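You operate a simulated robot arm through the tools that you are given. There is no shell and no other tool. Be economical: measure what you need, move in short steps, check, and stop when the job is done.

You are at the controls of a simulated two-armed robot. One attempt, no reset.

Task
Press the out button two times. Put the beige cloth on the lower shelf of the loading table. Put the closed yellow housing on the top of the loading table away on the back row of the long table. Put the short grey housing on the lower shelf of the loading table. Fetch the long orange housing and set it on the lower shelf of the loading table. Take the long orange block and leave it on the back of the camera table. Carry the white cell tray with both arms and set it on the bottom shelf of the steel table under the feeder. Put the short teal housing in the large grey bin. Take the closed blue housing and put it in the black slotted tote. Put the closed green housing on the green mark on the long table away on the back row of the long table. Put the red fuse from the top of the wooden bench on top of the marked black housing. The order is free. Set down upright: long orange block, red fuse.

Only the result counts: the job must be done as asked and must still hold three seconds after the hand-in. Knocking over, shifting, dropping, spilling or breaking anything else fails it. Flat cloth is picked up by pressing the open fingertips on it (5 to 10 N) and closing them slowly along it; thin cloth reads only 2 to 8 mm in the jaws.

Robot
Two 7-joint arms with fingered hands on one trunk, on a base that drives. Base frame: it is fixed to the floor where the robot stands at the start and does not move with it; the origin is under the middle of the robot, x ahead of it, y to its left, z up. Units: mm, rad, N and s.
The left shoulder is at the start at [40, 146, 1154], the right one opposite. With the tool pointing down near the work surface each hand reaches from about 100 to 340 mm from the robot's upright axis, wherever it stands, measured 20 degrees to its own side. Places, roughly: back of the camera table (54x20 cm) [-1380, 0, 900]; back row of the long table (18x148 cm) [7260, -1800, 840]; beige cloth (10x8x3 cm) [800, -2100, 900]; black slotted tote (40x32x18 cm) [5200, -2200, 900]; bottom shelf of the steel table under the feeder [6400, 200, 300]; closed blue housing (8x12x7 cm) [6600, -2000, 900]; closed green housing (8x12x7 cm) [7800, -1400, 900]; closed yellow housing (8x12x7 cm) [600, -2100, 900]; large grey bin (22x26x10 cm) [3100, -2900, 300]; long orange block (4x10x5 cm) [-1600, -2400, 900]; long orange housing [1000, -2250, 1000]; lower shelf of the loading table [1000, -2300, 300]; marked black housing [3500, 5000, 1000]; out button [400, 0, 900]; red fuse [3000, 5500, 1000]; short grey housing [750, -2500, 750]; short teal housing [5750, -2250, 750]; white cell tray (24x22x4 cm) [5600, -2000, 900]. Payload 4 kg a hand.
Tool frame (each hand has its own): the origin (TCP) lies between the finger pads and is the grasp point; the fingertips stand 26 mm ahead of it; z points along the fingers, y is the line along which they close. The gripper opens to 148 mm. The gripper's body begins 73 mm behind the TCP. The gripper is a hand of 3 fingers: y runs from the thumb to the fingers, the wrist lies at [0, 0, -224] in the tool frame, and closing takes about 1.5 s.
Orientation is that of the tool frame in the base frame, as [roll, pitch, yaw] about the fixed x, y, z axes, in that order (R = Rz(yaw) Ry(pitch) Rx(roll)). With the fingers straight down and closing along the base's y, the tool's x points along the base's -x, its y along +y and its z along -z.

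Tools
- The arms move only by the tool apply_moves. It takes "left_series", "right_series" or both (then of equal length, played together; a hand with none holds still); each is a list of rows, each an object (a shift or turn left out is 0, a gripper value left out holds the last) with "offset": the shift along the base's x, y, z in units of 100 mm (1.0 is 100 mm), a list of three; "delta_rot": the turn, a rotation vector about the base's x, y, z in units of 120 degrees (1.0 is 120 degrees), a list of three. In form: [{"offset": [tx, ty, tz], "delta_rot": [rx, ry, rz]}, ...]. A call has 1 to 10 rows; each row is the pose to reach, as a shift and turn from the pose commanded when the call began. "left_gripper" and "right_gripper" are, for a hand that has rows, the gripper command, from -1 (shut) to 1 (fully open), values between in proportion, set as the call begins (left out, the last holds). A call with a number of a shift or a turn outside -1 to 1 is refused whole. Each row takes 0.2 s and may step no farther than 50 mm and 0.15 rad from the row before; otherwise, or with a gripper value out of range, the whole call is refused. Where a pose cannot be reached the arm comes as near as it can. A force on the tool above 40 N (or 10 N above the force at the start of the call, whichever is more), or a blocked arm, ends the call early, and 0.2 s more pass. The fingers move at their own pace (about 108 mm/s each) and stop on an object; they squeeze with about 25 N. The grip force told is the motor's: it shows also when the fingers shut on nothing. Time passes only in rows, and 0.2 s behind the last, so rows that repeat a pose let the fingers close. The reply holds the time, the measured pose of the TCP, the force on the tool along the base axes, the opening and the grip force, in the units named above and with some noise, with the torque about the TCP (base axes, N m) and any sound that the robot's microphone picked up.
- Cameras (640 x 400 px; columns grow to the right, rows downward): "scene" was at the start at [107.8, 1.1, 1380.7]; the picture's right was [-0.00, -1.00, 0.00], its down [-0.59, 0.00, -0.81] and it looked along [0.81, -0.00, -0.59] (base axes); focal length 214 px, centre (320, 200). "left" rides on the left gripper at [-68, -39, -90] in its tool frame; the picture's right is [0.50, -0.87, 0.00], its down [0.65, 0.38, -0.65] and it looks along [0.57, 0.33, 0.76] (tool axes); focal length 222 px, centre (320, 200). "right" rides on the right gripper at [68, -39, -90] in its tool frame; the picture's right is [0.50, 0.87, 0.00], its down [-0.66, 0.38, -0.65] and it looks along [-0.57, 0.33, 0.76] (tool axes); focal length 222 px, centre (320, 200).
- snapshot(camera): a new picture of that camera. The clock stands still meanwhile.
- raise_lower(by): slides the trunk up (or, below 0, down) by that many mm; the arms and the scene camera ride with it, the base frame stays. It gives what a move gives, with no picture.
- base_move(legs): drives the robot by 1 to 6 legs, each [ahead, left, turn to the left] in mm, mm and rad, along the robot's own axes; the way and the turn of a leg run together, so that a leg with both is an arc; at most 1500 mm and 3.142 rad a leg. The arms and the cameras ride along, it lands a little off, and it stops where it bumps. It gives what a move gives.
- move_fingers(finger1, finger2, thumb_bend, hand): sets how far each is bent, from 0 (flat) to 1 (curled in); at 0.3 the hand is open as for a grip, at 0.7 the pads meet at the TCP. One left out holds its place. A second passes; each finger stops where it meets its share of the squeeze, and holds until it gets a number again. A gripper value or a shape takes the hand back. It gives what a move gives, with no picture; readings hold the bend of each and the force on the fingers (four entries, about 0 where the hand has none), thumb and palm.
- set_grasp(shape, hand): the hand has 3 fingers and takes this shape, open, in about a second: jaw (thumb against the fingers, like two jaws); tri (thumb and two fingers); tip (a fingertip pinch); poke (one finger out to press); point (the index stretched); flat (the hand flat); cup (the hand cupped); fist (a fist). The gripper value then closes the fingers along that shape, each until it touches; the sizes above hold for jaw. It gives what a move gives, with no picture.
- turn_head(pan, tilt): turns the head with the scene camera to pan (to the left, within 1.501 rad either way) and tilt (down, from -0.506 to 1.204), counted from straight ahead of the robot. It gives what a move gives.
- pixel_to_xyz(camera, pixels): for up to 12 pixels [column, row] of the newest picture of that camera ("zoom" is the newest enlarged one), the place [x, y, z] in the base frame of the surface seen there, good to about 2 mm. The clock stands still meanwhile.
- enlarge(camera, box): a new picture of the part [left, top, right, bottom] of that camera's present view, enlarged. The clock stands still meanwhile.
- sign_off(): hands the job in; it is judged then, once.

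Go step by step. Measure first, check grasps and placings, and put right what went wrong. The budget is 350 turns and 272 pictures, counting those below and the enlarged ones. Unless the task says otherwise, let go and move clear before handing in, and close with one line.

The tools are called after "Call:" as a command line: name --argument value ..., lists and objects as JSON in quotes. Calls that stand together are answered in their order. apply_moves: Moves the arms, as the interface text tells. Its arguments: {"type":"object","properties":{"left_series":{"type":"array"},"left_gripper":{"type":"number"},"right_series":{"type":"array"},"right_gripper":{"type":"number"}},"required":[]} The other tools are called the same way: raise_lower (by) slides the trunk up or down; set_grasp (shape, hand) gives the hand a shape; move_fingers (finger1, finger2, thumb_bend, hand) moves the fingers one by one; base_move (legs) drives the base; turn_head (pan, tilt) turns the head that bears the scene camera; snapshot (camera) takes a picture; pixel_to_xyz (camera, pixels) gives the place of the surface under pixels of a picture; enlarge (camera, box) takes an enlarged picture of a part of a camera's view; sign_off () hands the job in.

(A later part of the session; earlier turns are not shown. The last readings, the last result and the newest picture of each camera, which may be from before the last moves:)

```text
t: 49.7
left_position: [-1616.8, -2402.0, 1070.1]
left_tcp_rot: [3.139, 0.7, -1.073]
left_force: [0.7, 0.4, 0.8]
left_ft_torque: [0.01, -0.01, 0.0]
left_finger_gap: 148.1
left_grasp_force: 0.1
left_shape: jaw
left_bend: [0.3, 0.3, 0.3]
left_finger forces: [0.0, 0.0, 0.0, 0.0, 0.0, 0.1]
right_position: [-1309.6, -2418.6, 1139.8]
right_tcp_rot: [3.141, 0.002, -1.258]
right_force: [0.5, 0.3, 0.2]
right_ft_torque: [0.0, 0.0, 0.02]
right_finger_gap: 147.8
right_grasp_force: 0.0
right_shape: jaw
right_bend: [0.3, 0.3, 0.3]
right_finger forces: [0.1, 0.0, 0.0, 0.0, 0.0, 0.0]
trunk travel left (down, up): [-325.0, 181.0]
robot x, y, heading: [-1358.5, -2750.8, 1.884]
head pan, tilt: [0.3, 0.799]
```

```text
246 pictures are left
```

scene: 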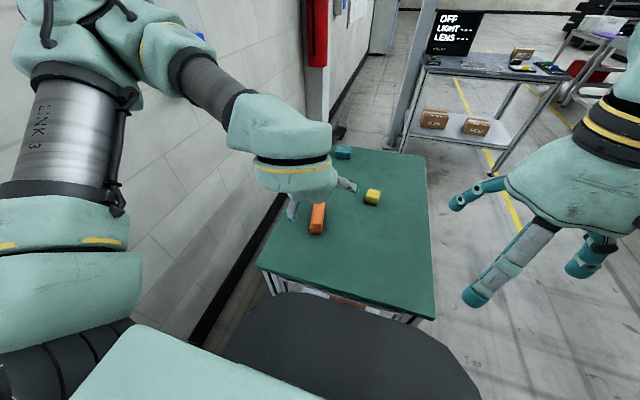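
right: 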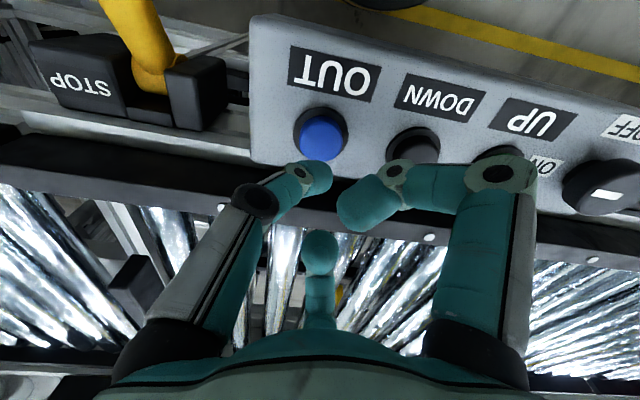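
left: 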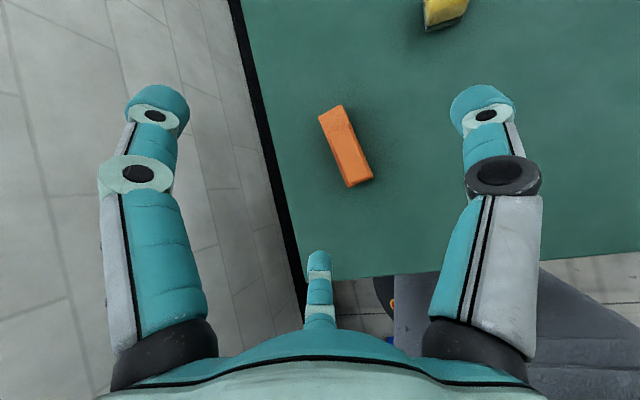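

The block is between the fingers' span (345,145 in the left view). I drop to the pre-grasp point, then slide along the finger direction onto the block.

Call:
apply_moves --left_series '[{"offset": [0.02, -0.03, -0.45]}, {"offset": [0.04, -0.07, -0.89]}, {"offset": [0.04, -0.07, -0.89]}]' --left_gripper 0.2

Call:
snapshot --camera "left"

Call:
enlarge --camera "scene" --box '[240, 140, 400, 260]'

```text
t: 50.5
left_position: [-1608.9, -2388.0, 979.2]
left_tcp_rot: [3.14, 0.701, -1.073]
left_force: [-0.2, -0.2, -0.5]
left_ft_torque: [0.0, 0.02, -0.02]
left_finger_gap: 89.3
left_grasp_force: 0.1
left_shape: jaw
left_bend: [0.32, 0.32, 0.7]
left_finger forces: [0.0, 0.0, 0.1, 0.1, 0.0, 0.1]
left hand out of reach, approached as far as the arm can: row 1, 2, 3
right_position: [-1310.0, -2418.8, 1140.6]
right_tcp_rot: [-3.14, 0.0, -1.257]
right_force: [-1.0, 0.1, 1.0]
right_ft_torque: [0.01, 0.02, 0.0]
right_finger_gap: 147.8
right_grasp_force: 0.1
right_shape: jaw
right_bend: [0.3, 0.3, 0.3]
right_finger forces: [0.0, 0.0, 0.0, 0.0, 0.0, 0.0]
trunk travel left (down, up): [-325.0, 181.0]
robot x, y, heading: [-1360.1, -2752.6, 1.881]
head pan, tilt: [0.3, 0.799]
```

```text
245 pictures are left
```

left: 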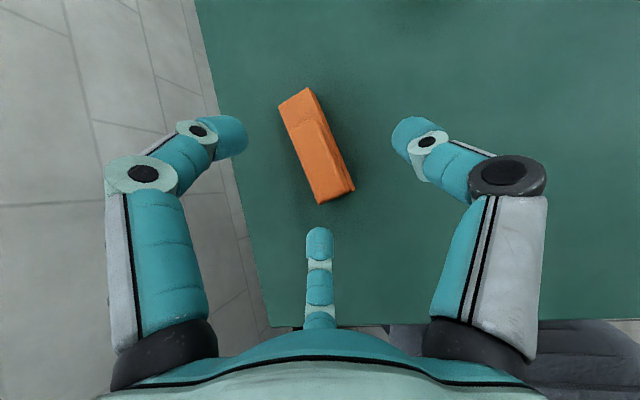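

```text
3.33 times, centred on (320, 200) of scene
```

zoom: 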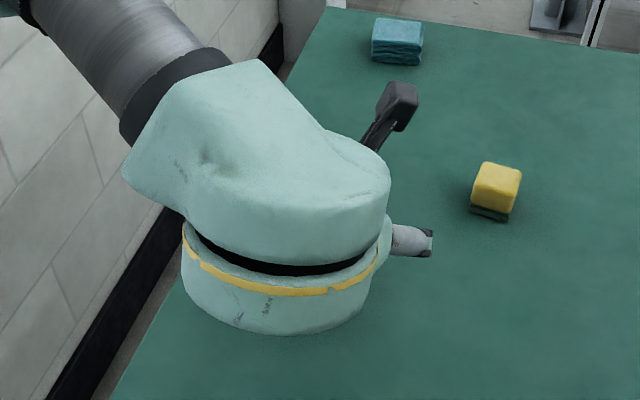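

The arm was a bit too folded (21 mm off), but the grasp point farther out is within reach. The block is centred between thumb (410,135) and fingers, so I advance onto it.

Call:
apply_moves --left_series '[{"offset": [-0.1, 0.18, -0.25]}, {"offset": [-0.2, 0.37, -0.5]}, {"offset": [-0.29, 0.53, -0.67]}, {"offset": [-0.29, 0.53, -0.67]}]'

Call:
snapshot --camera "left"

```text
t: 51.5
left_position: [-1637.1, -2335.0, 914.2]
left_tcp_rot: [-3.141, 0.708, -1.073]
left_force: [1.9, -6.7, 22.8]
left_ft_torque: [-0.69, 0.22, 0.15]
left_finger_gap: 82.6
left_grasp_force: 0.0
left_shape: jaw
left_bend: [0.32, 0.82, 0.7]
left_finger forces: [0.1, 22.7, 0.0, 0.0, 0.0, 0.1]
right_position: [-1309.6, -2419.9, 1140.7]
right_tcp_rot: [3.141, 0.005, -1.257]
right_force: [-0.9, -0.9, -0.3]
right_ft_torque: [0.01, -0.02, -0.02]
right_finger_gap: 147.7
right_grasp_force: 0.1
right_shape: jaw
right_bend: [0.3, 0.3, 0.3]
right_finger forces: [0.0, 0.1, 0.0, 0.1, 0.0, 0.1]
trunk travel left (down, up): [-325.0, 181.0]
robot x, y, heading: [-1358.3, -2753.9, 1.884]
head pan, tilt: [0.3, 0.799]
```

```text
243 pictures are left
```

left: 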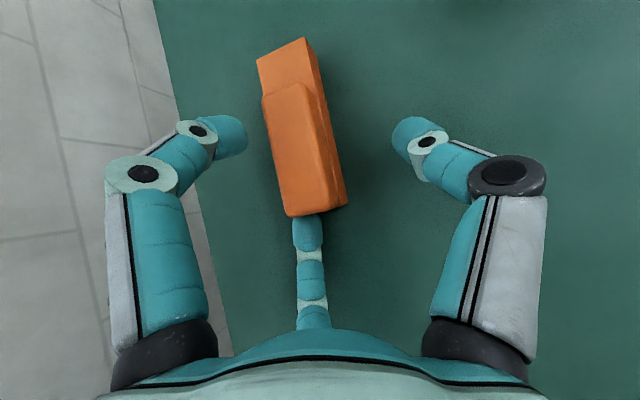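

The middle digit (300,230) is pressing with 23 N near the block's end. I back off 25 mm along the tool and measure where each digit really is.

Call:
apply_moves --left_series '[{"offset": [0.08, -0.14, 0.19]}, {"offset": [0.16, -0.28, 0.38]}]'

Call:
snapshot --camera "left"

Call:
pixel_to_xyz --camera "left" --pixels '[[230, 135], [200, 130], [408, 135], [430, 140], [315, 245], [318, 300], [140, 175], [505, 175], [160, 270], [490, 270], [320, 200]]'

```text
t: 52.1
left_position: [-1622.1, -2365.6, 951.8]
left_tcp_rot: [3.138, 0.701, -1.076]
left_force: [0.1, -0.4, 0.6]
left_ft_torque: [-0.02, -0.02, 0.02]
left_finger_gap: 88.9
left_grasp_force: 0.0
left_shape: jaw
left_bend: [0.32, 0.32, 0.7]
left_finger forces: [0.0, 0.1, 0.0, 0.0, 0.0, 0.0]
right_position: [-1309.9, -2418.4, 1141.0]
right_tcp_rot: [-3.142, 0.002, -1.257]
right_force: [-0.3, -0.3, -0.3]
right_ft_torque: [0.02, 0.01, -0.02]
right_finger_gap: 147.7
right_grasp_force: 0.0
right_shape: jaw
right_bend: [0.3, 0.3, 0.3]
right_finger forces: [0.1, 0.1, 0.0, 0.0, 0.0, 0.1]
trunk travel left (down, up): [-325.0, 181.0]
robot x, y, heading: [-1364.4, -2752.9, 1.888]
head pan, tilt: [0.3, 0.799]
```

```text
242 pictures are left
```

left: 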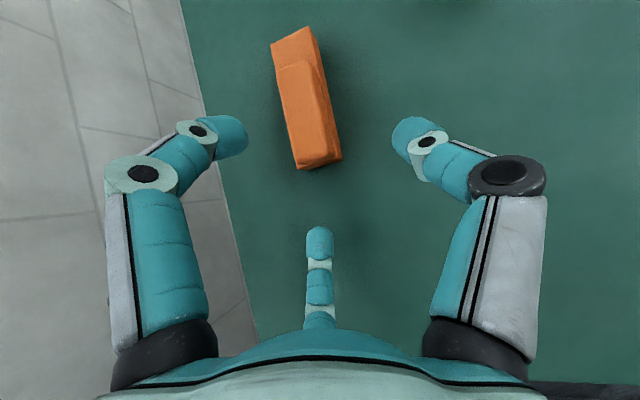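

```text
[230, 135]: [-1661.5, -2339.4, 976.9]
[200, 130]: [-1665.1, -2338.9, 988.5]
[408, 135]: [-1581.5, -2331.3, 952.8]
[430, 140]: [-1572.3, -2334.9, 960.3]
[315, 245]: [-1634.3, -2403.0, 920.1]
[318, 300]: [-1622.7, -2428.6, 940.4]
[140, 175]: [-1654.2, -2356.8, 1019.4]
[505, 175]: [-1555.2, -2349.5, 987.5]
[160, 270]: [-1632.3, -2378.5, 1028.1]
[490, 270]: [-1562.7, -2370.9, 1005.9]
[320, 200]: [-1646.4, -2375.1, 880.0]
```

In the tool frame the two fingers sit at x≈±45 with the thumb between them, so tilting dipped finger 2 into the table. I'll go back to straight down (reach should suffice) and re-measure the block from here.

Call:
pixel_to_xyz --camera "left" --pixels '[[272, 42], [312, 30], [298, 166], [340, 158], [276, 68], [320, 66], [300, 160], [308, 110]]'

Call:
apply_moves --left_series '[{"offset": [0, 0, 0.4]}, {"offset": [0, 0, 0.6], "delta_rot": [-0.0587, -0.032, 0]}, {"offset": [0, 0, 0.6], "delta_rot": [-0.1174, -0.064, 0]}, {"offset": [0, 0, 0.6], "delta_rot": [-0.1761, -0.096, 0]}, {"offset": [-0.1, 0.08, 0.6], "delta_rot": [-0.2348, -0.128, 0]}, {"offset": [-0.22, 0.15, 0.6], "delta_rot": [-0.2935, -0.16, 0]}, {"offset": [-0.22, 0.15, 0.6], "delta_rot": [-0.2935, -0.16, 0]}]' --left_gripper 1

Call:
snapshot --camera "left"

```text
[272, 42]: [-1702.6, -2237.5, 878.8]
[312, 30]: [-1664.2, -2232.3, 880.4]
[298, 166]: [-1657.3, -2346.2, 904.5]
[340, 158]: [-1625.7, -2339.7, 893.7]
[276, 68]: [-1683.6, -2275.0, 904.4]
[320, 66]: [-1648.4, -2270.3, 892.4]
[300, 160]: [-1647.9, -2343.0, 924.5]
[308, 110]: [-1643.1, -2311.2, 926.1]
```

```text
t: 53.7
left_position: [-1643.3, -2348.1, 1011.9]
left_tcp_rot: [3.14, 0.001, -1.072]
left_force: [-0.4, -0.5, 0.1]
left_ft_torque: [0.02, 0.02, 0.01]
left_finger_gap: 147.9
left_grasp_force: 0.2
left_shape: jaw
left_bend: [0.3, 0.3, 0.3]
left_finger forces: [0.1, 0.0, 0.0, 0.1, 0.0, 0.1]
right_position: [-1309.6, -2417.5, 1139.9]
right_tcp_rot: [3.141, 0.003, -1.256]
right_force: [0.9, -0.6, 0.6]
right_ft_torque: [0.0, 0.02, -0.01]
right_finger_gap: 147.9
right_grasp_force: 0.0
right_shape: jaw
right_bend: [0.3, 0.3, 0.3]
right_finger forces: [0.0, 0.0, 0.0, 0.0, 0.1, 0.0]
trunk travel left (down, up): [-325.0, 181.0]
robot x, y, heading: [-1361.7, -2751.7, 1.887]
head pan, tilt: [0.3, 0.799]
```

```text
241 pictures are left
```

left: 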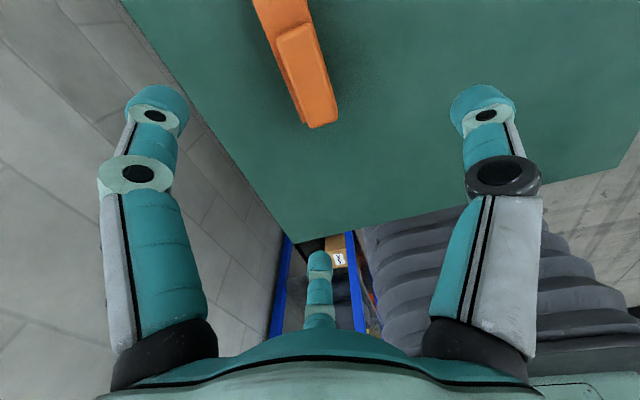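

Straight down reaches fine, but the block was nudged: its centre is now about (-1657,-2296), axis ≈109.5°. I move over it with yaw −0.158.

Call:
apply_moves --left_series '[{"offset": [-0.05, 0.18, 0], "delta_rot": [0, 0, -0.025]}, {"offset": [-0.1, 0.36, 0], "delta_rot": [0, 0, -0.05]}, {"offset": [-0.14, 0.52, -0.1], "delta_rot": [0, 0, -0.0755]}, {"offset": [-0.14, 0.52, -0.1], "delta_rot": [0, 0, -0.0755]}]'

Call:
snapshot --camera "left"

Call:
enlarge --camera "scene" --box '[240, 120, 400, 240]'

```text
t: 54.7
left_position: [-1656.9, -2296.4, 1001.2]
left_tcp_rot: [3.141, 0.002, -1.231]
left_force: [0.2, 0.2, 0.4]
left_ft_torque: [0.02, 0.0, 0.0]
left_finger_gap: 147.9
left_grasp_force: 0.1
left_shape: jaw
left_bend: [0.3, 0.3, 0.3]
left_finger forces: [0.0, 0.0, 0.0, 0.0, 0.1, 0.0]
right_position: [-1309.4, -2419.0, 1140.3]
right_tcp_rot: [-3.141, 0.002, -1.255]
right_force: [-0.3, -0.3, 0.4]
right_ft_torque: [-0.03, -0.07, 0.02]
right_finger_gap: 148.0
right_grasp_force: 0.0
right_shape: jaw
right_bend: [0.3, 0.3, 0.3]
right_finger forces: [0.1, 0.1, 0.0, 0.1, 0.1, 0.1]
trunk travel left (down, up): [-325.0, 181.0]
robot x, y, heading: [-1364.7, -2755.3, 1.885]
head pan, tilt: [0.3, 0.799]
```

```text
240 pictures are left
```

left: 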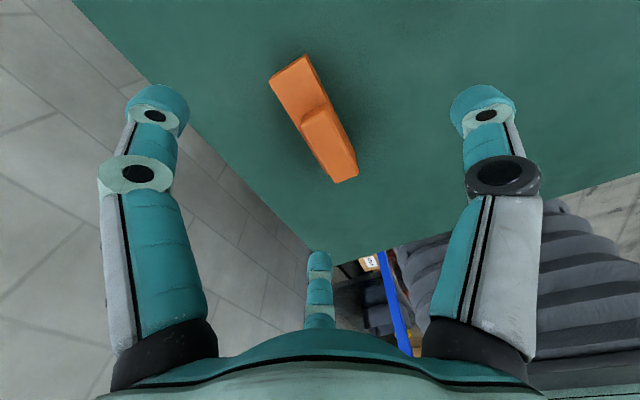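

```text
3.33 times, centred on (320, 180) of scene
```

zoom: 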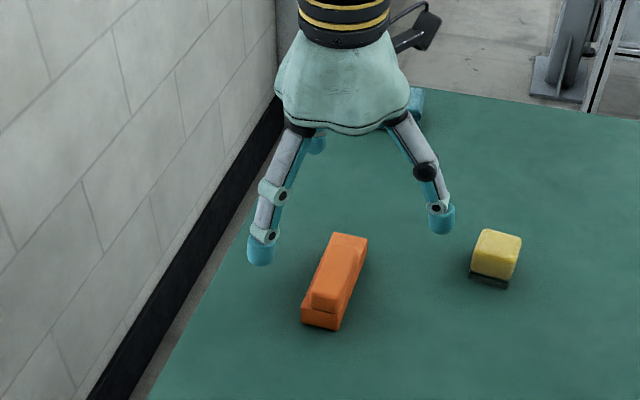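

Reach is fine. Now measure the block's corners precisely from the left camera (far-left (270,85), far-right (305,55), near-right (357,172)).

Call:
pixel_to_xyz --camera "left" --pixels '[[272, 86], [304, 58], [308, 150], [333, 180], [357, 168], [303, 122], [326, 110], [335, 172], [352, 160], [290, 80]]'

Call:
pixel_to_xyz --camera "zoom" --pixels '[[333, 236], [366, 240], [304, 318], [340, 326], [328, 308], [338, 270]]'

```text
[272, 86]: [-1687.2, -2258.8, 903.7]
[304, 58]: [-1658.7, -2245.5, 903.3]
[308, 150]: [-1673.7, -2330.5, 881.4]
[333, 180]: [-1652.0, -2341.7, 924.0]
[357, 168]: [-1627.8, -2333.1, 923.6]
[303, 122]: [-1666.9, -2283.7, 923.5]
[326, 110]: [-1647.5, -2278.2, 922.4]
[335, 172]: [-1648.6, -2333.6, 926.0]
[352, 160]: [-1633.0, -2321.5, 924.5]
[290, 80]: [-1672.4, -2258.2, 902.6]
```

```text
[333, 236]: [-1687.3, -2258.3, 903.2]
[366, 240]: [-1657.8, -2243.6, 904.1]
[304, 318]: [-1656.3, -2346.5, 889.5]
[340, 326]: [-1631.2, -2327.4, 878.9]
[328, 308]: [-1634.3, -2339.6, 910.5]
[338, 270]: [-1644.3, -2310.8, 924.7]
```

The block centre matches the TCP exactly. I descend to z≈910 and close.

Call:
apply_moves --left_series '[{"offset": [0, 0, -0.4]}, {"offset": [0, 0, -0.75]}, {"offset": [0, 0, -0.91]}, {"offset": [0, 0, -0.91]}]'

Call:
apply_moves --left_series '[{"offset": [0, 0, 0]}, {"offset": [0, 0, 0]}, {"offset": [0, 0, 0]}, {"offset": [0, 0, 0]}, {"offset": [0, 0, 0]}, {"offset": [0, 0, 0]}, {"offset": [0, 0, 0]}]' --left_gripper -1

Call:
snapshot --camera "left"

```text
t: 55.7
left_position: [-1658.0, -2297.6, 911.4]
left_tcp_rot: [-3.141, 0.002, -1.231]
left_force: [0.3, 0.0, -0.7]
left_ft_torque: [0.0, 0.0, 0.02]
left_finger_gap: 148.0
left_grasp_force: 0.0
left_shape: jaw
left_bend: [0.3, 0.3, 0.3]
left_finger forces: [0.1, 0.0, 0.1, 0.0, 0.0, 0.0]
right_position: [-1308.9, -2417.8, 1140.0]
right_tcp_rot: [3.141, -0.001, -1.257]
right_force: [-0.5, -0.5, -0.6]
right_ft_torque: [-0.03, 0.0, 0.02]
right_finger_gap: 147.9
right_grasp_force: 0.0
right_shape: jaw
right_bend: [0.3, 0.3, 0.3]
right_finger forces: [0.0, 0.0, 0.0, 0.0, 0.0, 0.0]
trunk travel left (down, up): [-325.0, 181.0]
robot x, y, heading: [-1362.7, -2749.8, 1.883]
head pan, tilt: [0.3, 0.799]
```

```text
t: 57.3
left_position: [-1658.0, -2298.0, 910.8]
left_tcp_rot: [-3.14, 0.001, -1.23]
left_force: [-0.3, -0.5, -1.0]
left_ft_torque: [0.01, 0.0, 0.02]
left_finger_gap: 33.3
left_grasp_force: 25.0
left_shape: jaw
left_bend: [0.78, 0.78, 0.7]
left_finger forces: [17.4, 17.0, 0.0, 0.0, 28.1, 0.0]
right_position: [-1310.2, -2418.1, 1140.4]
right_tcp_rot: [3.141, 0.001, -1.256]
right_force: [-0.9, -0.1, 0.2]
right_ft_torque: [-0.02, 0.04, -0.04]
right_finger_gap: 148.0
right_grasp_force: 0.0
right_shape: jaw
right_bend: [0.3, 0.3, 0.3]
right_finger forces: [0.0, 0.0, 0.0, 0.0, 0.0, 0.1]
trunk travel left (down, up): [-325.0, 181.0]
robot x, y, heading: [-1363.2, -2751.9, 1.884]
head pan, tilt: [0.3, 0.799]
```

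```text
238 pictures are left
```

left: 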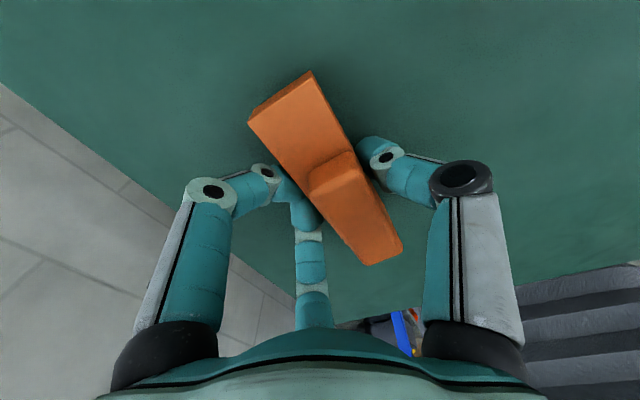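

Solid grip: 33 mm gap, all three digits loaded. I lift straight up and draw the hand in.

Call:
apply_moves --left_series '[{"offset": [0, 0, 0.2]}, {"offset": [0, 0, 0.6]}, {"offset": [0, 0, 1.0]}]'

Call:
apply_moves --left_series '[{"offset": [0, 0, 0.45]}, {"offset": [0, -0.2, 0.8]}, {"offset": [0.1, -0.5, 1.0]}, {"offset": [0.22, -0.9, 1.0]}, {"offset": [0.3, -1.0, 1.0]}]'

Call:
apply_moves --left_series '[{"offset": [0.15, -0.3, 0.2]}, {"offset": [0.3, -0.6, 0.4]}, {"offset": [0.3, -0.6, 0.4]}]'

Call:
snapshot --camera "scene"

Call:
snapshot --camera "left"

```text
t: 58.1
left_position: [-1659.2, -2296.2, 1009.3]
left_tcp_rot: [3.141, 0.001, -1.234]
left_force: [-0.4, -0.6, -0.9]
left_ft_torque: [-0.02, -0.01, 0.01]
left_finger_gap: 33.3
left_grasp_force: 25.0
left_shape: jaw
left_bend: [0.78, 0.78, 0.7]
left_finger forces: [17.4, 17.3, 0.1, 0.0, 28.1, 0.0]
right_position: [-1310.2, -2418.6, 1140.1]
right_tcp_rot: [-3.141, 0.002, -1.257]
right_force: [-0.4, -0.2, -0.9]
right_ft_torque: [0.0, 0.01, -0.01]
right_finger_gap: 147.6
right_grasp_force: 0.0
right_shape: jaw
right_bend: [0.3, 0.3, 0.3]
right_finger forces: [0.1, 0.1, 0.0, 0.1, 0.1, 0.1]
trunk travel left (down, up): [-325.0, 181.0]
robot x, y, heading: [-1363.3, -2754.2, 1.884]
head pan, tilt: [0.3, 0.799]
```

```text
t: 59.3
left_position: [-1627.1, -2393.9, 1107.5]
left_tcp_rot: [3.141, -0.001, -1.231]
left_force: [-0.4, -0.1, -1.1]
left_ft_torque: [-0.02, 0.04, 0.02]
left_finger_gap: 33.4
left_grasp_force: 25.1
left_shape: jaw
left_bend: [0.78, 0.78, 0.7]
left_finger forces: [17.6, 17.3, 0.0, 0.0, 28.0, 0.0]
right_position: [-1310.4, -2417.9, 1140.5]
right_tcp_rot: [-3.141, 0.0, -1.256]
right_force: [-0.2, 0.0, 0.1]
right_ft_torque: [-0.01, -0.02, -0.01]
right_finger_gap: 148.1
right_grasp_force: 0.1
right_shape: jaw
right_bend: [0.3, 0.3, 0.3]
right_finger forces: [0.1, 0.1, 0.0, 0.0, 0.0, 0.1]
trunk travel left (down, up): [-325.0, 181.0]
robot x, y, heading: [-1359.9, -2750.7, 1.886]
head pan, tilt: [0.3, 0.799]
```

```text
t: 60.1
left_position: [-1599.5, -2452.7, 1151.0]
left_tcp_rot: [-3.14, 0.0, -1.23]
left_force: [-0.8, -0.3, -1.0]
left_ft_torque: [-0.04, -0.02, -0.02]
left_finger_gap: 33.0
left_grasp_force: 25.4
left_shape: jaw
left_bend: [0.78, 0.78, 0.7]
left_finger forces: [17.7, 17.3, 0.0, 0.0, 28.0, 0.0]
right_position: [-1310.0, -2417.1, 1139.8]
right_tcp_rot: [3.14, 0.0, -1.258]
right_force: [-0.2, -0.3, 0.0]
right_ft_torque: [-0.04, -0.02, -0.01]
right_finger_gap: 147.8
right_grasp_force: 0.1
right_shape: jaw
right_bend: [0.3, 0.3, 0.3]
right_finger forces: [0.1, 0.0, 0.0, 0.0, 0.1, 0.1]
trunk travel left (down, up): [-325.0, 181.0]
robot x, y, heading: [-1355.4, -2748.6, 1.884]
head pan, tilt: [0.3, 0.799]
```

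```text
237 pictures are left
```

scene: 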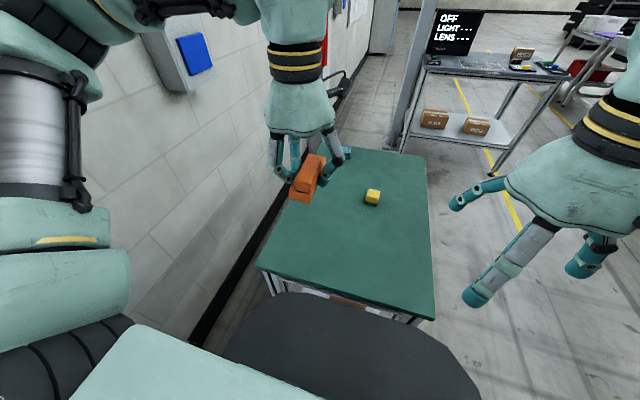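

```text
236 pictures are left
```

left: 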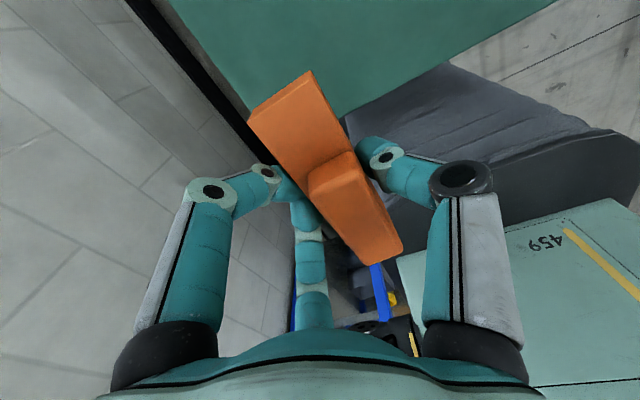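

The block is held level. Now I drive around the camera table's right end to reach its back side, keeping x≈-450.

Call:
base_move --legs '[[-150, 0, 0], [0, -900, 0], [1427, -462, 0], [1190, -386, 0]]'

Call:
turn_head --pan 1.0 --tilt 0.5

Call:
snapshot --camera "scene"

```text
t: 79.0
left_position: [-577.2, 475.5, 1151.1]
left_tcp_rot: [3.14, 0.003, -1.301]
left_force: [-0.5, 0.2, -1.0]
left_ft_torque: [-0.02, 0.0, 0.01]
left_finger_gap: 33.1
left_grasp_force: 24.9
left_shape: jaw
left_bend: [0.78, 0.78, 0.7]
left_finger forces: [17.7, 17.4, 0.1, 0.0, 28.0, 0.0]
right_position: [-287.8, 491.0, 1139.5]
right_tcp_rot: [-3.141, 0.002, -1.327]
right_force: [0.4, 0.3, -0.3]
right_ft_torque: [-0.01, 0.0, 0.0]
right_finger_gap: 147.9
right_grasp_force: 0.0
right_shape: jaw
right_bend: [0.3, 0.3, 0.3]
right_finger forces: [0.1, 0.0, 0.0, 0.0, 0.0, 0.0]
trunk travel left (down, up): [-325.0, 181.0]
robot x, y, heading: [-359.8, 160.9, 1.815]
head pan, tilt: [0.3, 0.799]
```

```text
t: 80.0
left_position: [-578.6, 476.3, 1151.0]
left_tcp_rot: [-3.141, 0.002, -1.299]
left_force: [-0.2, 0.3, -0.7]
left_ft_torque: [0.03, -0.01, 0.01]
left_finger_gap: 33.2
left_grasp_force: 25.0
left_shape: jaw
left_bend: [0.78, 0.78, 0.7]
left_finger forces: [17.7, 17.4, 0.0, 0.1, 28.1, 0.0]
right_position: [-289.1, 491.4, 1141.0]
right_tcp_rot: [3.141, 0.002, -1.325]
right_force: [-0.9, -0.6, 0.6]
right_ft_torque: [0.01, -0.03, -0.02]
right_finger_gap: 148.0
right_grasp_force: 0.0
right_shape: jaw
right_bend: [0.3, 0.3, 0.3]
right_finger forces: [0.0, 0.0, 0.0, 0.0, 0.0, 0.0]
trunk travel left (down, up): [-325.0, 181.0]
robot x, y, heading: [-364.3, 160.9, 1.818]
head pan, tilt: [1.0, 0.499]
```

```text
235 pictures are left
```

scene: 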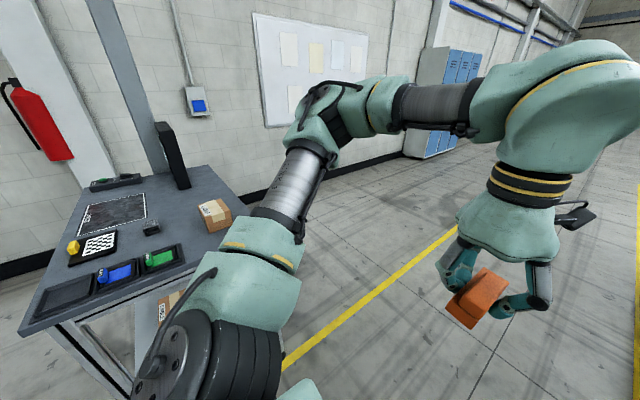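

I can see the camera table with its lamp box, monitor and calibration pieces. Measuring corners and items.

Call:
pixel_to_xyz --camera "scene" --pixels '[[30, 325], [218, 248], [90, 185], [200, 168], [240, 215], [205, 225], [180, 185], [150, 200], [185, 235], [100, 285], [175, 265], [215, 180]]'

Call:
enlarge --camera "scene" --box '[10, 100, 270, 340]'

```text
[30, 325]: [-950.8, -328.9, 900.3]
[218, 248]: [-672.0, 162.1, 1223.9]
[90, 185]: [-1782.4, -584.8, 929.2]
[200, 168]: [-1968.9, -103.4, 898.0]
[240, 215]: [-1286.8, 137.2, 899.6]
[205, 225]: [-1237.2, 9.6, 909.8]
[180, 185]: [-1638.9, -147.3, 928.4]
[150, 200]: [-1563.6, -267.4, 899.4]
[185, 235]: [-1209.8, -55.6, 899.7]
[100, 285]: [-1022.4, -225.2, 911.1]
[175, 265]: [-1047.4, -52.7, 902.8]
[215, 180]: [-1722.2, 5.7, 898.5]
```

```text
1.67 times, centred on (140, 220) of scene
```

zoom: 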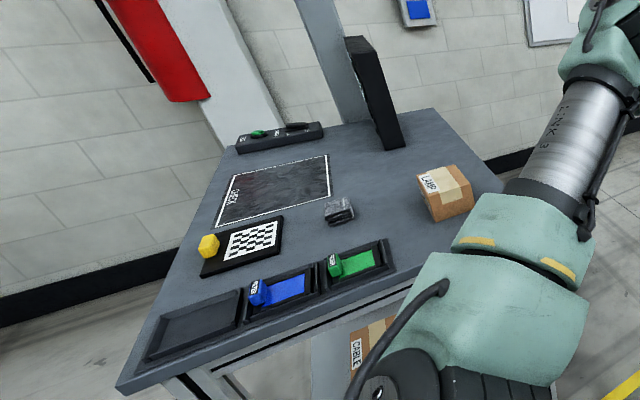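

Table back edge is ~556 mm from the front edge; free space between lamp box and monitor is around (-1437,-17). I'll drive behind the table and face it.

Call:
base_move --legs '[[850, 0, 0], [0, 1000, 0], [0, 0, -3.037], [0, -260, 0]]'

Call:
turn_head --pan 0 --tilt 0.6

Call:
snapshot --camera "scene"

```text
t: 98.0
left_position: [-1543.3, 399.9, 1151.0]
left_tcp_rot: [3.141, 0.001, 1.939]
left_force: [0.3, 0.0, -0.7]
left_ft_torque: [0.03, 0.0, 0.0]
left_finger_gap: 33.0
left_grasp_force: 25.4
left_shape: jaw
left_bend: [0.78, 0.78, 0.7]
left_finger forces: [18.3, 18.1, 0.0, 0.1, 27.8, 0.1]
right_position: [-1830.1, 356.3, 1140.1]
right_tcp_rot: [-3.141, 0.002, 1.915]
right_force: [0.6, 0.1, 0.4]
right_ft_torque: [0.03, 0.01, 0.02]
right_finger_gap: 147.9
right_grasp_force: 0.1
right_shape: jaw
right_bend: [0.3, 0.3, 0.3]
right_finger forces: [0.0, 0.0, 0.1, 0.0, 0.1, 0.0]
trunk travel left (down, up): [-325.0, 181.0]
robot x, y, heading: [-1787.1, 689.8, -1.227]
head pan, tilt: [1.0, 0.499]
```

```text
t: 99.2
left_position: [-1543.6, 399.8, 1151.6]
left_tcp_rot: [-3.141, 0.001, 1.939]
left_force: [0.3, 0.1, -0.5]
left_ft_torque: [0.02, -0.01, -0.03]
left_finger_gap: 32.9
left_grasp_force: 25.0
left_shape: jaw
left_bend: [0.78, 0.78, 0.7]
left_finger forces: [18.3, 17.9, 0.0, 0.0, 27.9, 0.0]
right_position: [-1830.4, 355.6, 1140.6]
right_tcp_rot: [-3.14, 0.001, 1.914]
right_force: [0.6, -0.6, -0.3]
right_ft_torque: [0.0, 0.0, 0.0]
right_finger_gap: 147.9
right_grasp_force: 0.2
right_shape: jaw
right_bend: [0.3, 0.3, 0.3]
right_finger forces: [0.0, 0.0, 0.0, 0.0, 0.0, 0.0]
trunk travel left (down, up): [-325.0, 181.0]
robot x, y, heading: [-1788.6, 689.3, -1.228]
head pan, tilt: [0.0, 0.6]
```

```text
233 pictures are left
```

scene: 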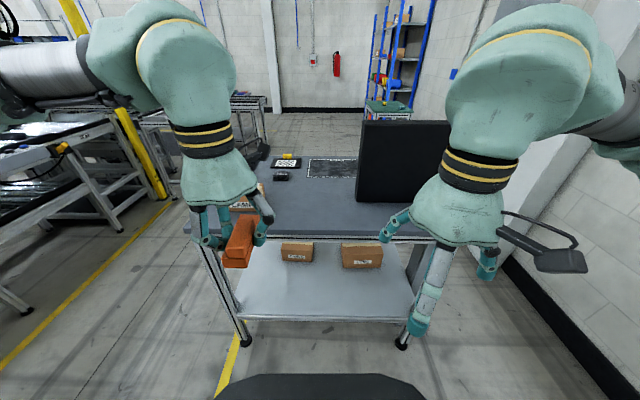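

The table's back edge runs around row 235; the monitor is at (405,160), close to the right hand's path. Measuring these.

Call:
pixel_to_xyz --camera "scene" --pixels '[[290, 236], [375, 238], [300, 210], [360, 200], [362, 122], [450, 122], [410, 200], [250, 190], [247, 338], [400, 342], [310, 320]]'

```text
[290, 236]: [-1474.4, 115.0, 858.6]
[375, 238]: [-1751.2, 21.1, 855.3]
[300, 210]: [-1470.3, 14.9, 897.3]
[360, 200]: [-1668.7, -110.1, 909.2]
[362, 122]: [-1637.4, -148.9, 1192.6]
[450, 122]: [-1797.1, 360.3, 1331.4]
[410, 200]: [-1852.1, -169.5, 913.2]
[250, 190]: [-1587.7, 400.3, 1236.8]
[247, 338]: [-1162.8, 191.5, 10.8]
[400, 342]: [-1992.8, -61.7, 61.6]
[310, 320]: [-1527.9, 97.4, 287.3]
```

The monitor tops out at z≈1193, so I raise the right hand above that first, then drive 350 mm ahead to the table.

Call:
apply_moves --right_series '[{"offset": [0, 0, 0.45]}, {"offset": [0, 0, 0.9]}, {"offset": [0, 0, 1.0]}]'

Call:
apply_moves --right_series '[{"offset": [0, 0, 0.3]}, {"offset": [0, 0, 0.4]}]'

Call:
base_move --legs '[[345, 0, 0]]'

Call:
snapshot --camera "scene"

```text
t: 100.0
left_position: [-1543.3, 400.1, 1151.0]
left_tcp_rot: [3.141, 0.002, 1.938]
left_force: [0.8, -0.1, -0.6]
left_ft_torque: [0.01, -0.01, 0.01]
left_finger_gap: 32.9
left_grasp_force: 25.5
left_shape: jaw
left_bend: [0.78, 0.78, 0.7]
left_finger forces: [18.5, 18.0, 0.1, 0.0, 27.9, 0.1]
right_position: [-1830.7, 355.4, 1241.4]
right_tcp_rot: [-3.141, 0.001, 1.914]
right_force: [0.3, 0.6, 0.1]
right_ft_torque: [0.03, -0.01, 0.02]
right_finger_gap: 147.6
right_grasp_force: 0.0
right_shape: jaw
right_bend: [0.3, 0.3, 0.3]
right_finger forces: [0.1, 0.1, 0.0, 0.0, 0.0, 0.0]
trunk travel left (down, up): [-325.0, 181.0]
robot x, y, heading: [-1789.5, 691.8, -1.228]
head pan, tilt: [0.0, 0.6]
```

```text
t: 100.6
left_position: [-1544.1, 399.1, 1150.6]
left_tcp_rot: [3.14, 0.002, 1.938]
left_force: [-0.3, 0.1, -1.1]
left_ft_torque: [0.06, 0.01, -0.04]
left_finger_gap: 33.2
left_grasp_force: 26.0
left_shape: jaw
left_bend: [0.78, 0.78, 0.7]
left_finger forces: [18.4, 18.1, 0.0, 0.1, 28.0, 0.0]
right_position: [-1831.5, 355.2, 1280.8]
right_tcp_rot: [3.141, 0.002, 1.915]
right_force: [-0.2, 0.1, -0.1]
right_ft_torque: [0.01, 0.0, 0.02]
right_finger_gap: 147.8
right_grasp_force: 0.0
right_shape: jaw
right_bend: [0.3, 0.3, 0.3]
right_finger forces: [0.0, 0.0, 0.0, 0.0, 0.1, 0.1]
trunk travel left (down, up): [-325.0, 181.0]
robot x, y, heading: [-1786.6, 693.8, -1.231]
head pan, tilt: [0.0, 0.6]
```

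```text
t: 102.8
left_position: [-1431.9, 82.3, 1152.9]
left_tcp_rot: [-3.141, 0.002, 1.937]
left_force: [0.7, -0.5, -0.7]
left_ft_torque: [0.02, -0.01, 0.02]
left_finger_gap: 32.9
left_grasp_force: 25.2
left_shape: jaw
left_bend: [0.78, 0.78, 0.7]
left_finger forces: [18.3, 18.0, 0.0, 0.1, 27.8, 0.0]
right_position: [-1718.0, 38.9, 1279.7]
right_tcp_rot: [-3.141, 0.002, 1.912]
right_force: [-0.5, 0.7, 0.2]
right_ft_torque: [0.02, 0.01, 0.01]
right_finger_gap: 147.9
right_grasp_force: 0.0
right_shape: jaw
right_bend: [0.3, 0.3, 0.3]
right_finger forces: [0.0, 0.1, 0.0, 0.1, 0.1, 0.0]
trunk travel left (down, up): [-325.0, 181.0]
robot x, y, heading: [-1679.2, 371.8, -1.227]
head pan, tilt: [0.0, 0.6]
```

```text
232 pictures are left
```

scene: 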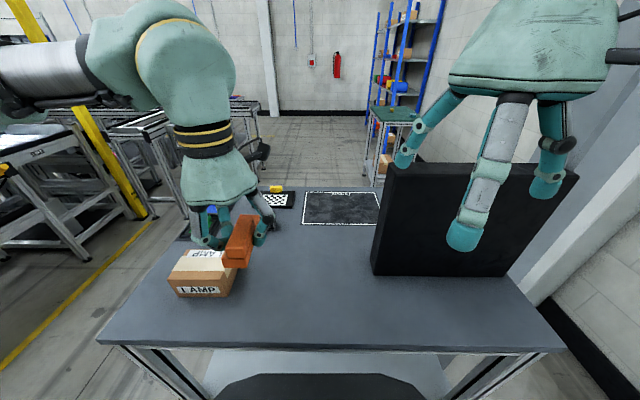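

Now the back strip is clearly visible. I measure the lamp box, the monitor base, back edge and a free spot at (305,285).

Call:
pixel_to_xyz --camera "scene" --pixels '[[305, 285], [340, 345], [240, 292], [228, 302], [240, 268], [375, 272], [320, 250], [300, 310], [182, 280]]'

```text
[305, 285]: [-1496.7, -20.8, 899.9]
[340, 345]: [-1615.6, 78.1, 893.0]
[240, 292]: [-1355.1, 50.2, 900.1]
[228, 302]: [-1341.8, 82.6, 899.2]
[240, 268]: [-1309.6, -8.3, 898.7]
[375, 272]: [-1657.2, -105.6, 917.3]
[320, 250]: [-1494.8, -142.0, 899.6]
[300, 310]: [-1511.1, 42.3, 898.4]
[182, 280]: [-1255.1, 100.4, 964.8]
```

Free spot chosen: (-1480,-10), table z≈899, so the release height is TCP z≈934. Moving over and lowering.

Call:
apply_moves --left_series '[{"offset": [-0.16, -0.3, 0]}, {"offset": [-0.32, -0.6, 0]}, {"offset": [-0.48, -0.92, 0]}, {"offset": [-0.48, -0.92, -0.4]}, {"offset": [-0.48, -0.92, -0.8]}, {"offset": [-0.48, -0.92, -1.0]}]'

Call:
apply_moves --left_series '[{"offset": [0, 0, -0.4]}, {"offset": [0, 0, -0.8]}, {"offset": [0, 0, -1.0]}, {"offset": [0, 0, -1.0]}]'

Call:
snapshot --camera "scene"

```text
t: 104.2
left_position: [-1481.7, -11.0, 1047.7]
left_tcp_rot: [-3.139, 0.002, 1.937]
left_force: [0.0, 0.2, -0.3]
left_ft_torque: [0.02, -0.04, 0.0]
left_finger_gap: 32.8
left_grasp_force: 25.2
left_shape: jaw
left_bend: [0.78, 0.78, 0.7]
left_finger forces: [18.8, 18.3, 0.0, 0.0, 27.9, 0.0]
right_position: [-1719.1, 37.0, 1279.5]
right_tcp_rot: [3.142, 0.003, 1.913]
right_force: [0.2, -0.6, 0.0]
right_ft_torque: [-0.01, -0.02, 0.0]
right_finger_gap: 147.8
right_grasp_force: 0.1
right_shape: jaw
right_bend: [0.3, 0.3, 0.3]
right_finger forces: [0.0, 0.0, 0.0, 0.0, 0.0, 0.0]
trunk travel left (down, up): [-325.0, 181.0]
robot x, y, heading: [-1675.5, 369.8, -1.23]
head pan, tilt: [0.0, 0.6]
```

```text
t: 105.2
left_position: [-1481.0, -12.5, 946.8]
left_tcp_rot: [3.141, 0.001, 1.936]
left_force: [-0.8, -0.8, -1.4]
left_ft_torque: [-0.01, 0.0, -0.01]
left_finger_gap: 33.0
left_grasp_force: 24.8
left_shape: jaw
left_bend: [0.78, 0.78, 0.7]
left_finger forces: [18.9, 18.4, 0.1, 0.0, 27.9, 0.0]
right_position: [-1719.0, 38.1, 1280.1]
right_tcp_rot: [-3.14, -0.001, 1.912]
right_force: [0.0, 0.2, -0.3]
right_ft_torque: [0.0, -0.01, 0.0]
right_finger_gap: 147.8
right_grasp_force: 0.0
right_shape: jaw
right_bend: [0.3, 0.3, 0.3]
right_finger forces: [0.0, 0.0, 0.1, 0.0, 0.0, 0.0]
trunk travel left (down, up): [-325.0, 181.0]
robot x, y, heading: [-1677.2, 374.6, -1.226]
head pan, tilt: [0.0, 0.6]
```

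```text
231 pictures are left
```

scene: 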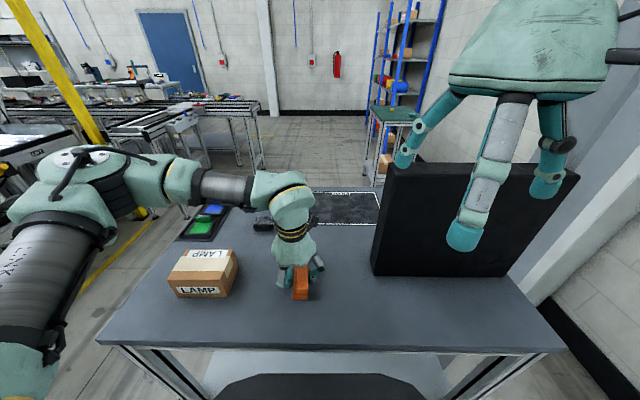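

The spot is clear. I lower in 3 mm steps until contact shows (expected near z≈934).

Call:
apply_moves --left_series '[{"offset": [0, 0, -0.06]}, {"offset": [0, 0, -0.09]}, {"offset": [0, 0, -0.115]}, {"offset": [0, 0, -0.13]}]'

```text
t: 106.2
left_position: [-1479.8, -11.4, 938.0]
left_tcp_rot: [-3.14, 0.001, 1.937]
left_force: [-0.5, 0.4, -1.0]
left_ft_torque: [0.0, 0.0, 0.01]
left_finger_gap: 32.7
left_grasp_force: 25.0
left_shape: jaw
left_bend: [0.78, 0.78, 0.7]
left_finger forces: [18.9, 18.6, 0.0, 0.1, 27.9, 0.0]
right_position: [-1718.7, 36.8, 1278.8]
right_tcp_rot: [-3.141, 0.002, 1.912]
right_force: [-0.1, 0.7, 0.7]
right_ft_torque: [-0.03, 0.03, 0.01]
right_finger_gap: 147.9
right_grasp_force: 0.1
right_shape: jaw
right_bend: [0.3, 0.3, 0.3]
right_finger forces: [0.0, 0.0, 0.0, 0.0, 0.1, 0.1]
trunk travel left (down, up): [-325.0, 181.0]
robot x, y, heading: [-1676.5, 375.5, -1.231]
head pan, tilt: [0.0, 0.6]
```

Call:
apply_moves --left_series '[{"offset": [0, 0, -0.02]}, {"offset": [0, 0, -0.04]}, {"offset": [0, 0, -0.05]}]'

```text
t: 107.0
left_position: [-1480.7, -11.7, 933.4]
left_tcp_rot: [3.141, 0.003, 1.936]
left_force: [-0.5, -0.5, -0.5]
left_ft_torque: [0.01, 0.03, 0.0]
left_finger_gap: 32.7
left_grasp_force: 25.5
left_shape: jaw
left_bend: [0.78, 0.78, 0.7]
left_finger forces: [19.0, 18.6, 0.1, 0.1, 27.9, 0.0]
right_position: [-1719.3, 37.7, 1279.7]
right_tcp_rot: [3.141, 0.002, 1.913]
right_force: [0.6, 0.0, -0.6]
right_ft_torque: [-0.01, -0.01, 0.02]
right_finger_gap: 147.7
right_grasp_force: 0.0
right_shape: jaw
right_bend: [0.3, 0.3, 0.3]
right_finger forces: [0.1, 0.0, 0.0, 0.0, 0.0, 0.0]
trunk travel left (down, up): [-325.0, 181.0]
robot x, y, heading: [-1676.5, 373.2, -1.228]
head pan, tilt: [0.0, 0.6]
```

Nearly there; two more millimetres, watching for contact.

Call:
apply_moves --left_series '[{"offset": [0, 0, -0.015]}, {"offset": [0, 0, -0.03]}, {"offset": [0, 0, -0.03]}]'

```text
t: 107.8
left_position: [-1479.1, -11.5, 930.5]
left_tcp_rot: [-3.14, 0.002, 1.936]
left_force: [0.0, -0.1, 0.6]
left_ft_torque: [0.02, 0.03, -0.01]
left_finger_gap: 32.7
left_grasp_force: 24.8
left_shape: jaw
left_bend: [0.78, 0.78, 0.7]
left_finger forces: [19.0, 18.8, 0.0, 0.0, 28.0, 0.1]
right_position: [-1718.4, 36.2, 1280.6]
right_tcp_rot: [3.14, 0.002, 1.913]
right_force: [-0.8, 0.4, 0.1]
right_ft_torque: [-0.02, -0.01, 0.01]
right_finger_gap: 147.8
right_grasp_force: 0.0
right_shape: jaw
right_bend: [0.3, 0.3, 0.3]
right_finger forces: [0.0, 0.0, 0.0, 0.1, 0.1, 0.0]
trunk travel left (down, up): [-325.0, 181.0]
robot x, y, heading: [-1675.9, 372.0, -1.23]
head pan, tilt: [0.0, 0.6]
```

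Call:
apply_moves --left_series '[{"offset": [0, 0, -0.01]}, {"offset": [0, 0, -0.02]}, {"offset": [0, 0, -0.03]}, {"offset": [0, 0, -0.03]}]'

```text
t: 108.8
left_position: [-1479.5, -11.0, 929.1]
left_tcp_rot: [3.141, 0.005, 1.937]
left_force: [-1.1, -1.9, 13.8]
left_ft_torque: [-0.11, 0.3, 0.02]
left_finger_gap: 33.1
left_grasp_force: 24.7
left_shape: jaw
left_bend: [0.78, 0.78, 0.7]
left_finger forces: [19.9, 19.7, 0.0, 0.1, 29.3, 0.0]
right_position: [-1720.0, 37.6, 1280.2]
right_tcp_rot: [3.141, 0.001, 1.913]
right_force: [-0.1, -0.5, -0.4]
right_ft_torque: [-0.02, 0.0, 0.04]
right_finger_gap: 148.0
right_grasp_force: 0.1
right_shape: jaw
right_bend: [0.3, 0.3, 0.3]
right_finger forces: [0.0, 0.1, 0.0, 0.1, 0.1, 0.1]
trunk travel left (down, up): [-325.0, 181.0]
robot x, y, heading: [-1674.5, 374.9, -1.231]
head pan, tilt: [0.0, 0.6]
```

Contact at 13.8 N: the block rests on the table. I raise 1 mm, open, then rise clear.

Call:
apply_moves --left_series '[{"offset": [0, 0, 0.015]}, {"offset": [0, 0, 0.015]}, {"offset": [0, 0, 0.015]}, {"offset": [0, 0, 0.015]}, {"offset": [0, 0, 0.015]}, {"offset": [0, 0, 0.015]}]' --left_gripper 1

Call:
apply_moves --left_series '[{"offset": [0, 0, 0.2]}, {"offset": [0, 0, 0.6]}, {"offset": [0, 0, 1.0]}]'

Call:
snapshot --camera "scene"

```text
t: 110.2
left_position: [-1477.7, -10.6, 928.3]
left_tcp_rot: [3.141, 0.002, 1.937]
left_force: [-0.4, -0.2, -0.5]
left_ft_torque: [0.0, -0.04, -0.03]
left_finger_gap: 147.8
left_grasp_force: 0.1
left_shape: jaw
left_bend: [0.3, 0.3, 0.3]
left_finger forces: [0.0, 0.0, 0.0, 0.0, 0.0, 0.0]
right_position: [-1719.6, 38.1, 1279.2]
right_tcp_rot: [3.141, 0.003, 1.914]
right_force: [-0.6, -0.2, 0.3]
right_ft_torque: [-0.06, 0.01, -0.02]
right_finger_gap: 147.8
right_grasp_force: 0.1
right_shape: jaw
right_bend: [0.3, 0.3, 0.3]
right_finger forces: [0.0, 0.1, 0.1, 0.0, 0.0, 0.1]
trunk travel left (down, up): [-325.0, 181.0]
robot x, y, heading: [-1675.8, 374.7, -1.225]
head pan, tilt: [0.0, 0.6]
```

```text
t: 111.0
left_position: [-1479.7, -10.4, 1029.2]
left_tcp_rot: [3.141, 0.001, 1.938]
left_force: [0.2, 0.7, -0.2]
left_ft_torque: [0.0, -0.01, 0.0]
left_finger_gap: 147.7
left_grasp_force: 0.1
left_shape: jaw
left_bend: [0.3, 0.3, 0.3]
left_finger forces: [0.1, 0.1, 0.0, 0.0, 0.1, 0.0]
right_position: [-1719.8, 38.4, 1280.6]
right_tcp_rot: [3.141, 0.001, 1.912]
right_force: [-0.9, 0.0, -0.7]
right_ft_torque: [-0.01, -0.04, 0.0]
right_finger_gap: 148.2
right_grasp_force: 0.0
right_shape: jaw
right_bend: [0.3, 0.3, 0.3]
right_finger forces: [0.0, 0.1, 0.0, 0.0, 0.0, 0.1]
trunk travel left (down, up): [-325.0, 181.0]
robot x, y, heading: [-1678.6, 375.0, -1.226]
head pan, tilt: [0.0, 0.6]
```

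```text
230 pictures are left
```

scene: 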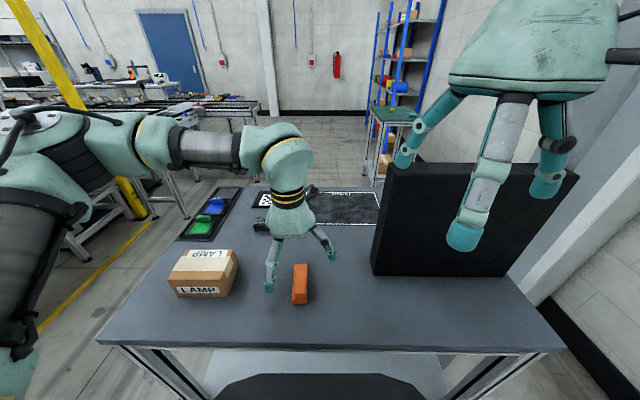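

The block stands upright and free on the back of the camera table. I raise and tuck the left hand, then drive to the loading table area.

Call:
apply_moves --left_series '[{"offset": [0, 0, 0.45]}, {"offset": [0, 0.1, 0.9]}, {"offset": [-0.05, 0.5, 1.0]}, {"offset": [-0.1, 0.9, 1.0]}]'

Call:
base_move --legs '[[-350, 0, 0], [294, 1249, 0], [0, 0, -0.345], [1500, 0, 0], [1500, 0, 0], [250, 0, 1.571]]'

Call:
turn_head --pan 0 --tilt 0.4

Call:
snapshot --camera "scene"

```text
t: 112.0
left_position: [-1490.2, 83.1, 1127.5]
left_tcp_rot: [3.141, 0.004, 1.937]
left_force: [0.2, 0.6, -0.8]
left_ft_torque: [-0.01, -0.02, -0.02]
left_finger_gap: 148.0
left_grasp_force: 0.1
left_shape: jaw
left_bend: [0.3, 0.3, 0.3]
left_finger forces: [0.1, 0.1, 0.1, 0.0, 0.1, 0.0]
right_position: [-1718.4, 38.8, 1279.3]
right_tcp_rot: [-3.142, 0.002, 1.911]
right_force: [-0.3, 0.2, -0.3]
right_ft_torque: [0.0, -0.04, -0.03]
right_finger_gap: 147.7
right_grasp_force: 0.0
right_shape: jaw
right_bend: [0.3, 0.3, 0.3]
right_finger forces: [0.1, 0.0, 0.1, 0.1, 0.0, 0.1]
trunk travel left (down, up): [-325.0, 181.0]
robot x, y, heading: [-1675.0, 370.5, -1.225]
head pan, tilt: [0.0, 0.6]
```

```text
t: 139.2
left_position: [69.9, -2222.5, 1126.9]
left_tcp_rot: [-3.141, 0.002, -3.08]
left_force: [0.0, -0.2, 0.7]
left_ft_torque: [0.01, 0.0, 0.0]
left_finger_gap: 148.0
left_grasp_force: 0.0
left_shape: jaw
left_bend: [0.3, 0.3, 0.3]
left_finger forces: [0.0, 0.0, 0.0, 0.1, 0.1, 0.1]
right_position: [44.1, -2453.9, 1280.1]
right_tcp_rot: [3.141, 0.001, -3.104]
right_force: [0.6, 0.1, -0.9]
right_ft_torque: [0.04, -0.01, 0.0]
right_finger_gap: 147.8
right_grasp_force: 0.0
right_shape: jaw
right_bend: [0.3, 0.3, 0.3]
right_finger forces: [0.0, 0.0, 0.0, 0.1, 0.0, 0.0]
trunk travel left (down, up): [-325.0, 181.0]
robot x, y, heading: [-263.5, -2311.9, 0.041]
head pan, tilt: [0.0, 0.6]
cut short: leg 6
```

```text
t: 139.9
left_position: [69.6, -2222.8, 1126.6]
left_tcp_rot: [3.141, 0.002, -3.077]
left_force: [0.9, 0.0, -0.7]
left_ft_torque: [-0.01, 0.02, 0.02]
left_finger_gap: 147.9
left_grasp_force: 0.2
left_shape: jaw
left_bend: [0.3, 0.3, 0.3]
left_finger forces: [0.1, 0.1, 0.1, 0.1, 0.1, 0.1]
right_position: [43.5, -2453.7, 1280.1]
right_tcp_rot: [3.141, 0.0, -3.102]
right_force: [0.2, 0.9, 0.1]
right_ft_torque: [0.0, -0.01, 0.01]
right_finger_gap: 147.7
right_grasp_force: 0.0
right_shape: jaw
right_bend: [0.3, 0.3, 0.3]
right_finger forces: [0.0, 0.0, 0.0, 0.0, 0.1, 0.1]
trunk travel left (down, up): [-325.0, 181.0]
robot x, y, heading: [-264.6, -2313.6, 0.036]
head pan, tilt: [0.0, 0.4]
```

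```text
229 pictures are left
```

scene: 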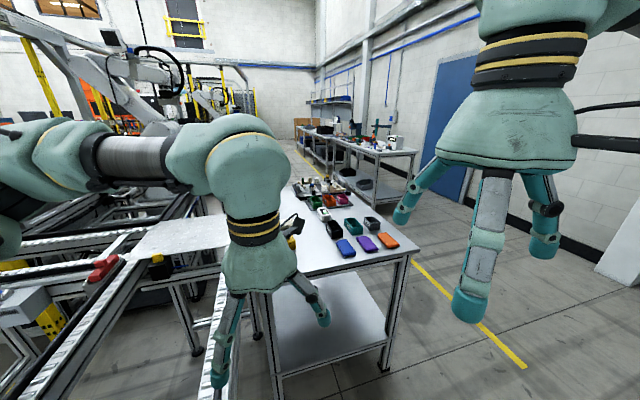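

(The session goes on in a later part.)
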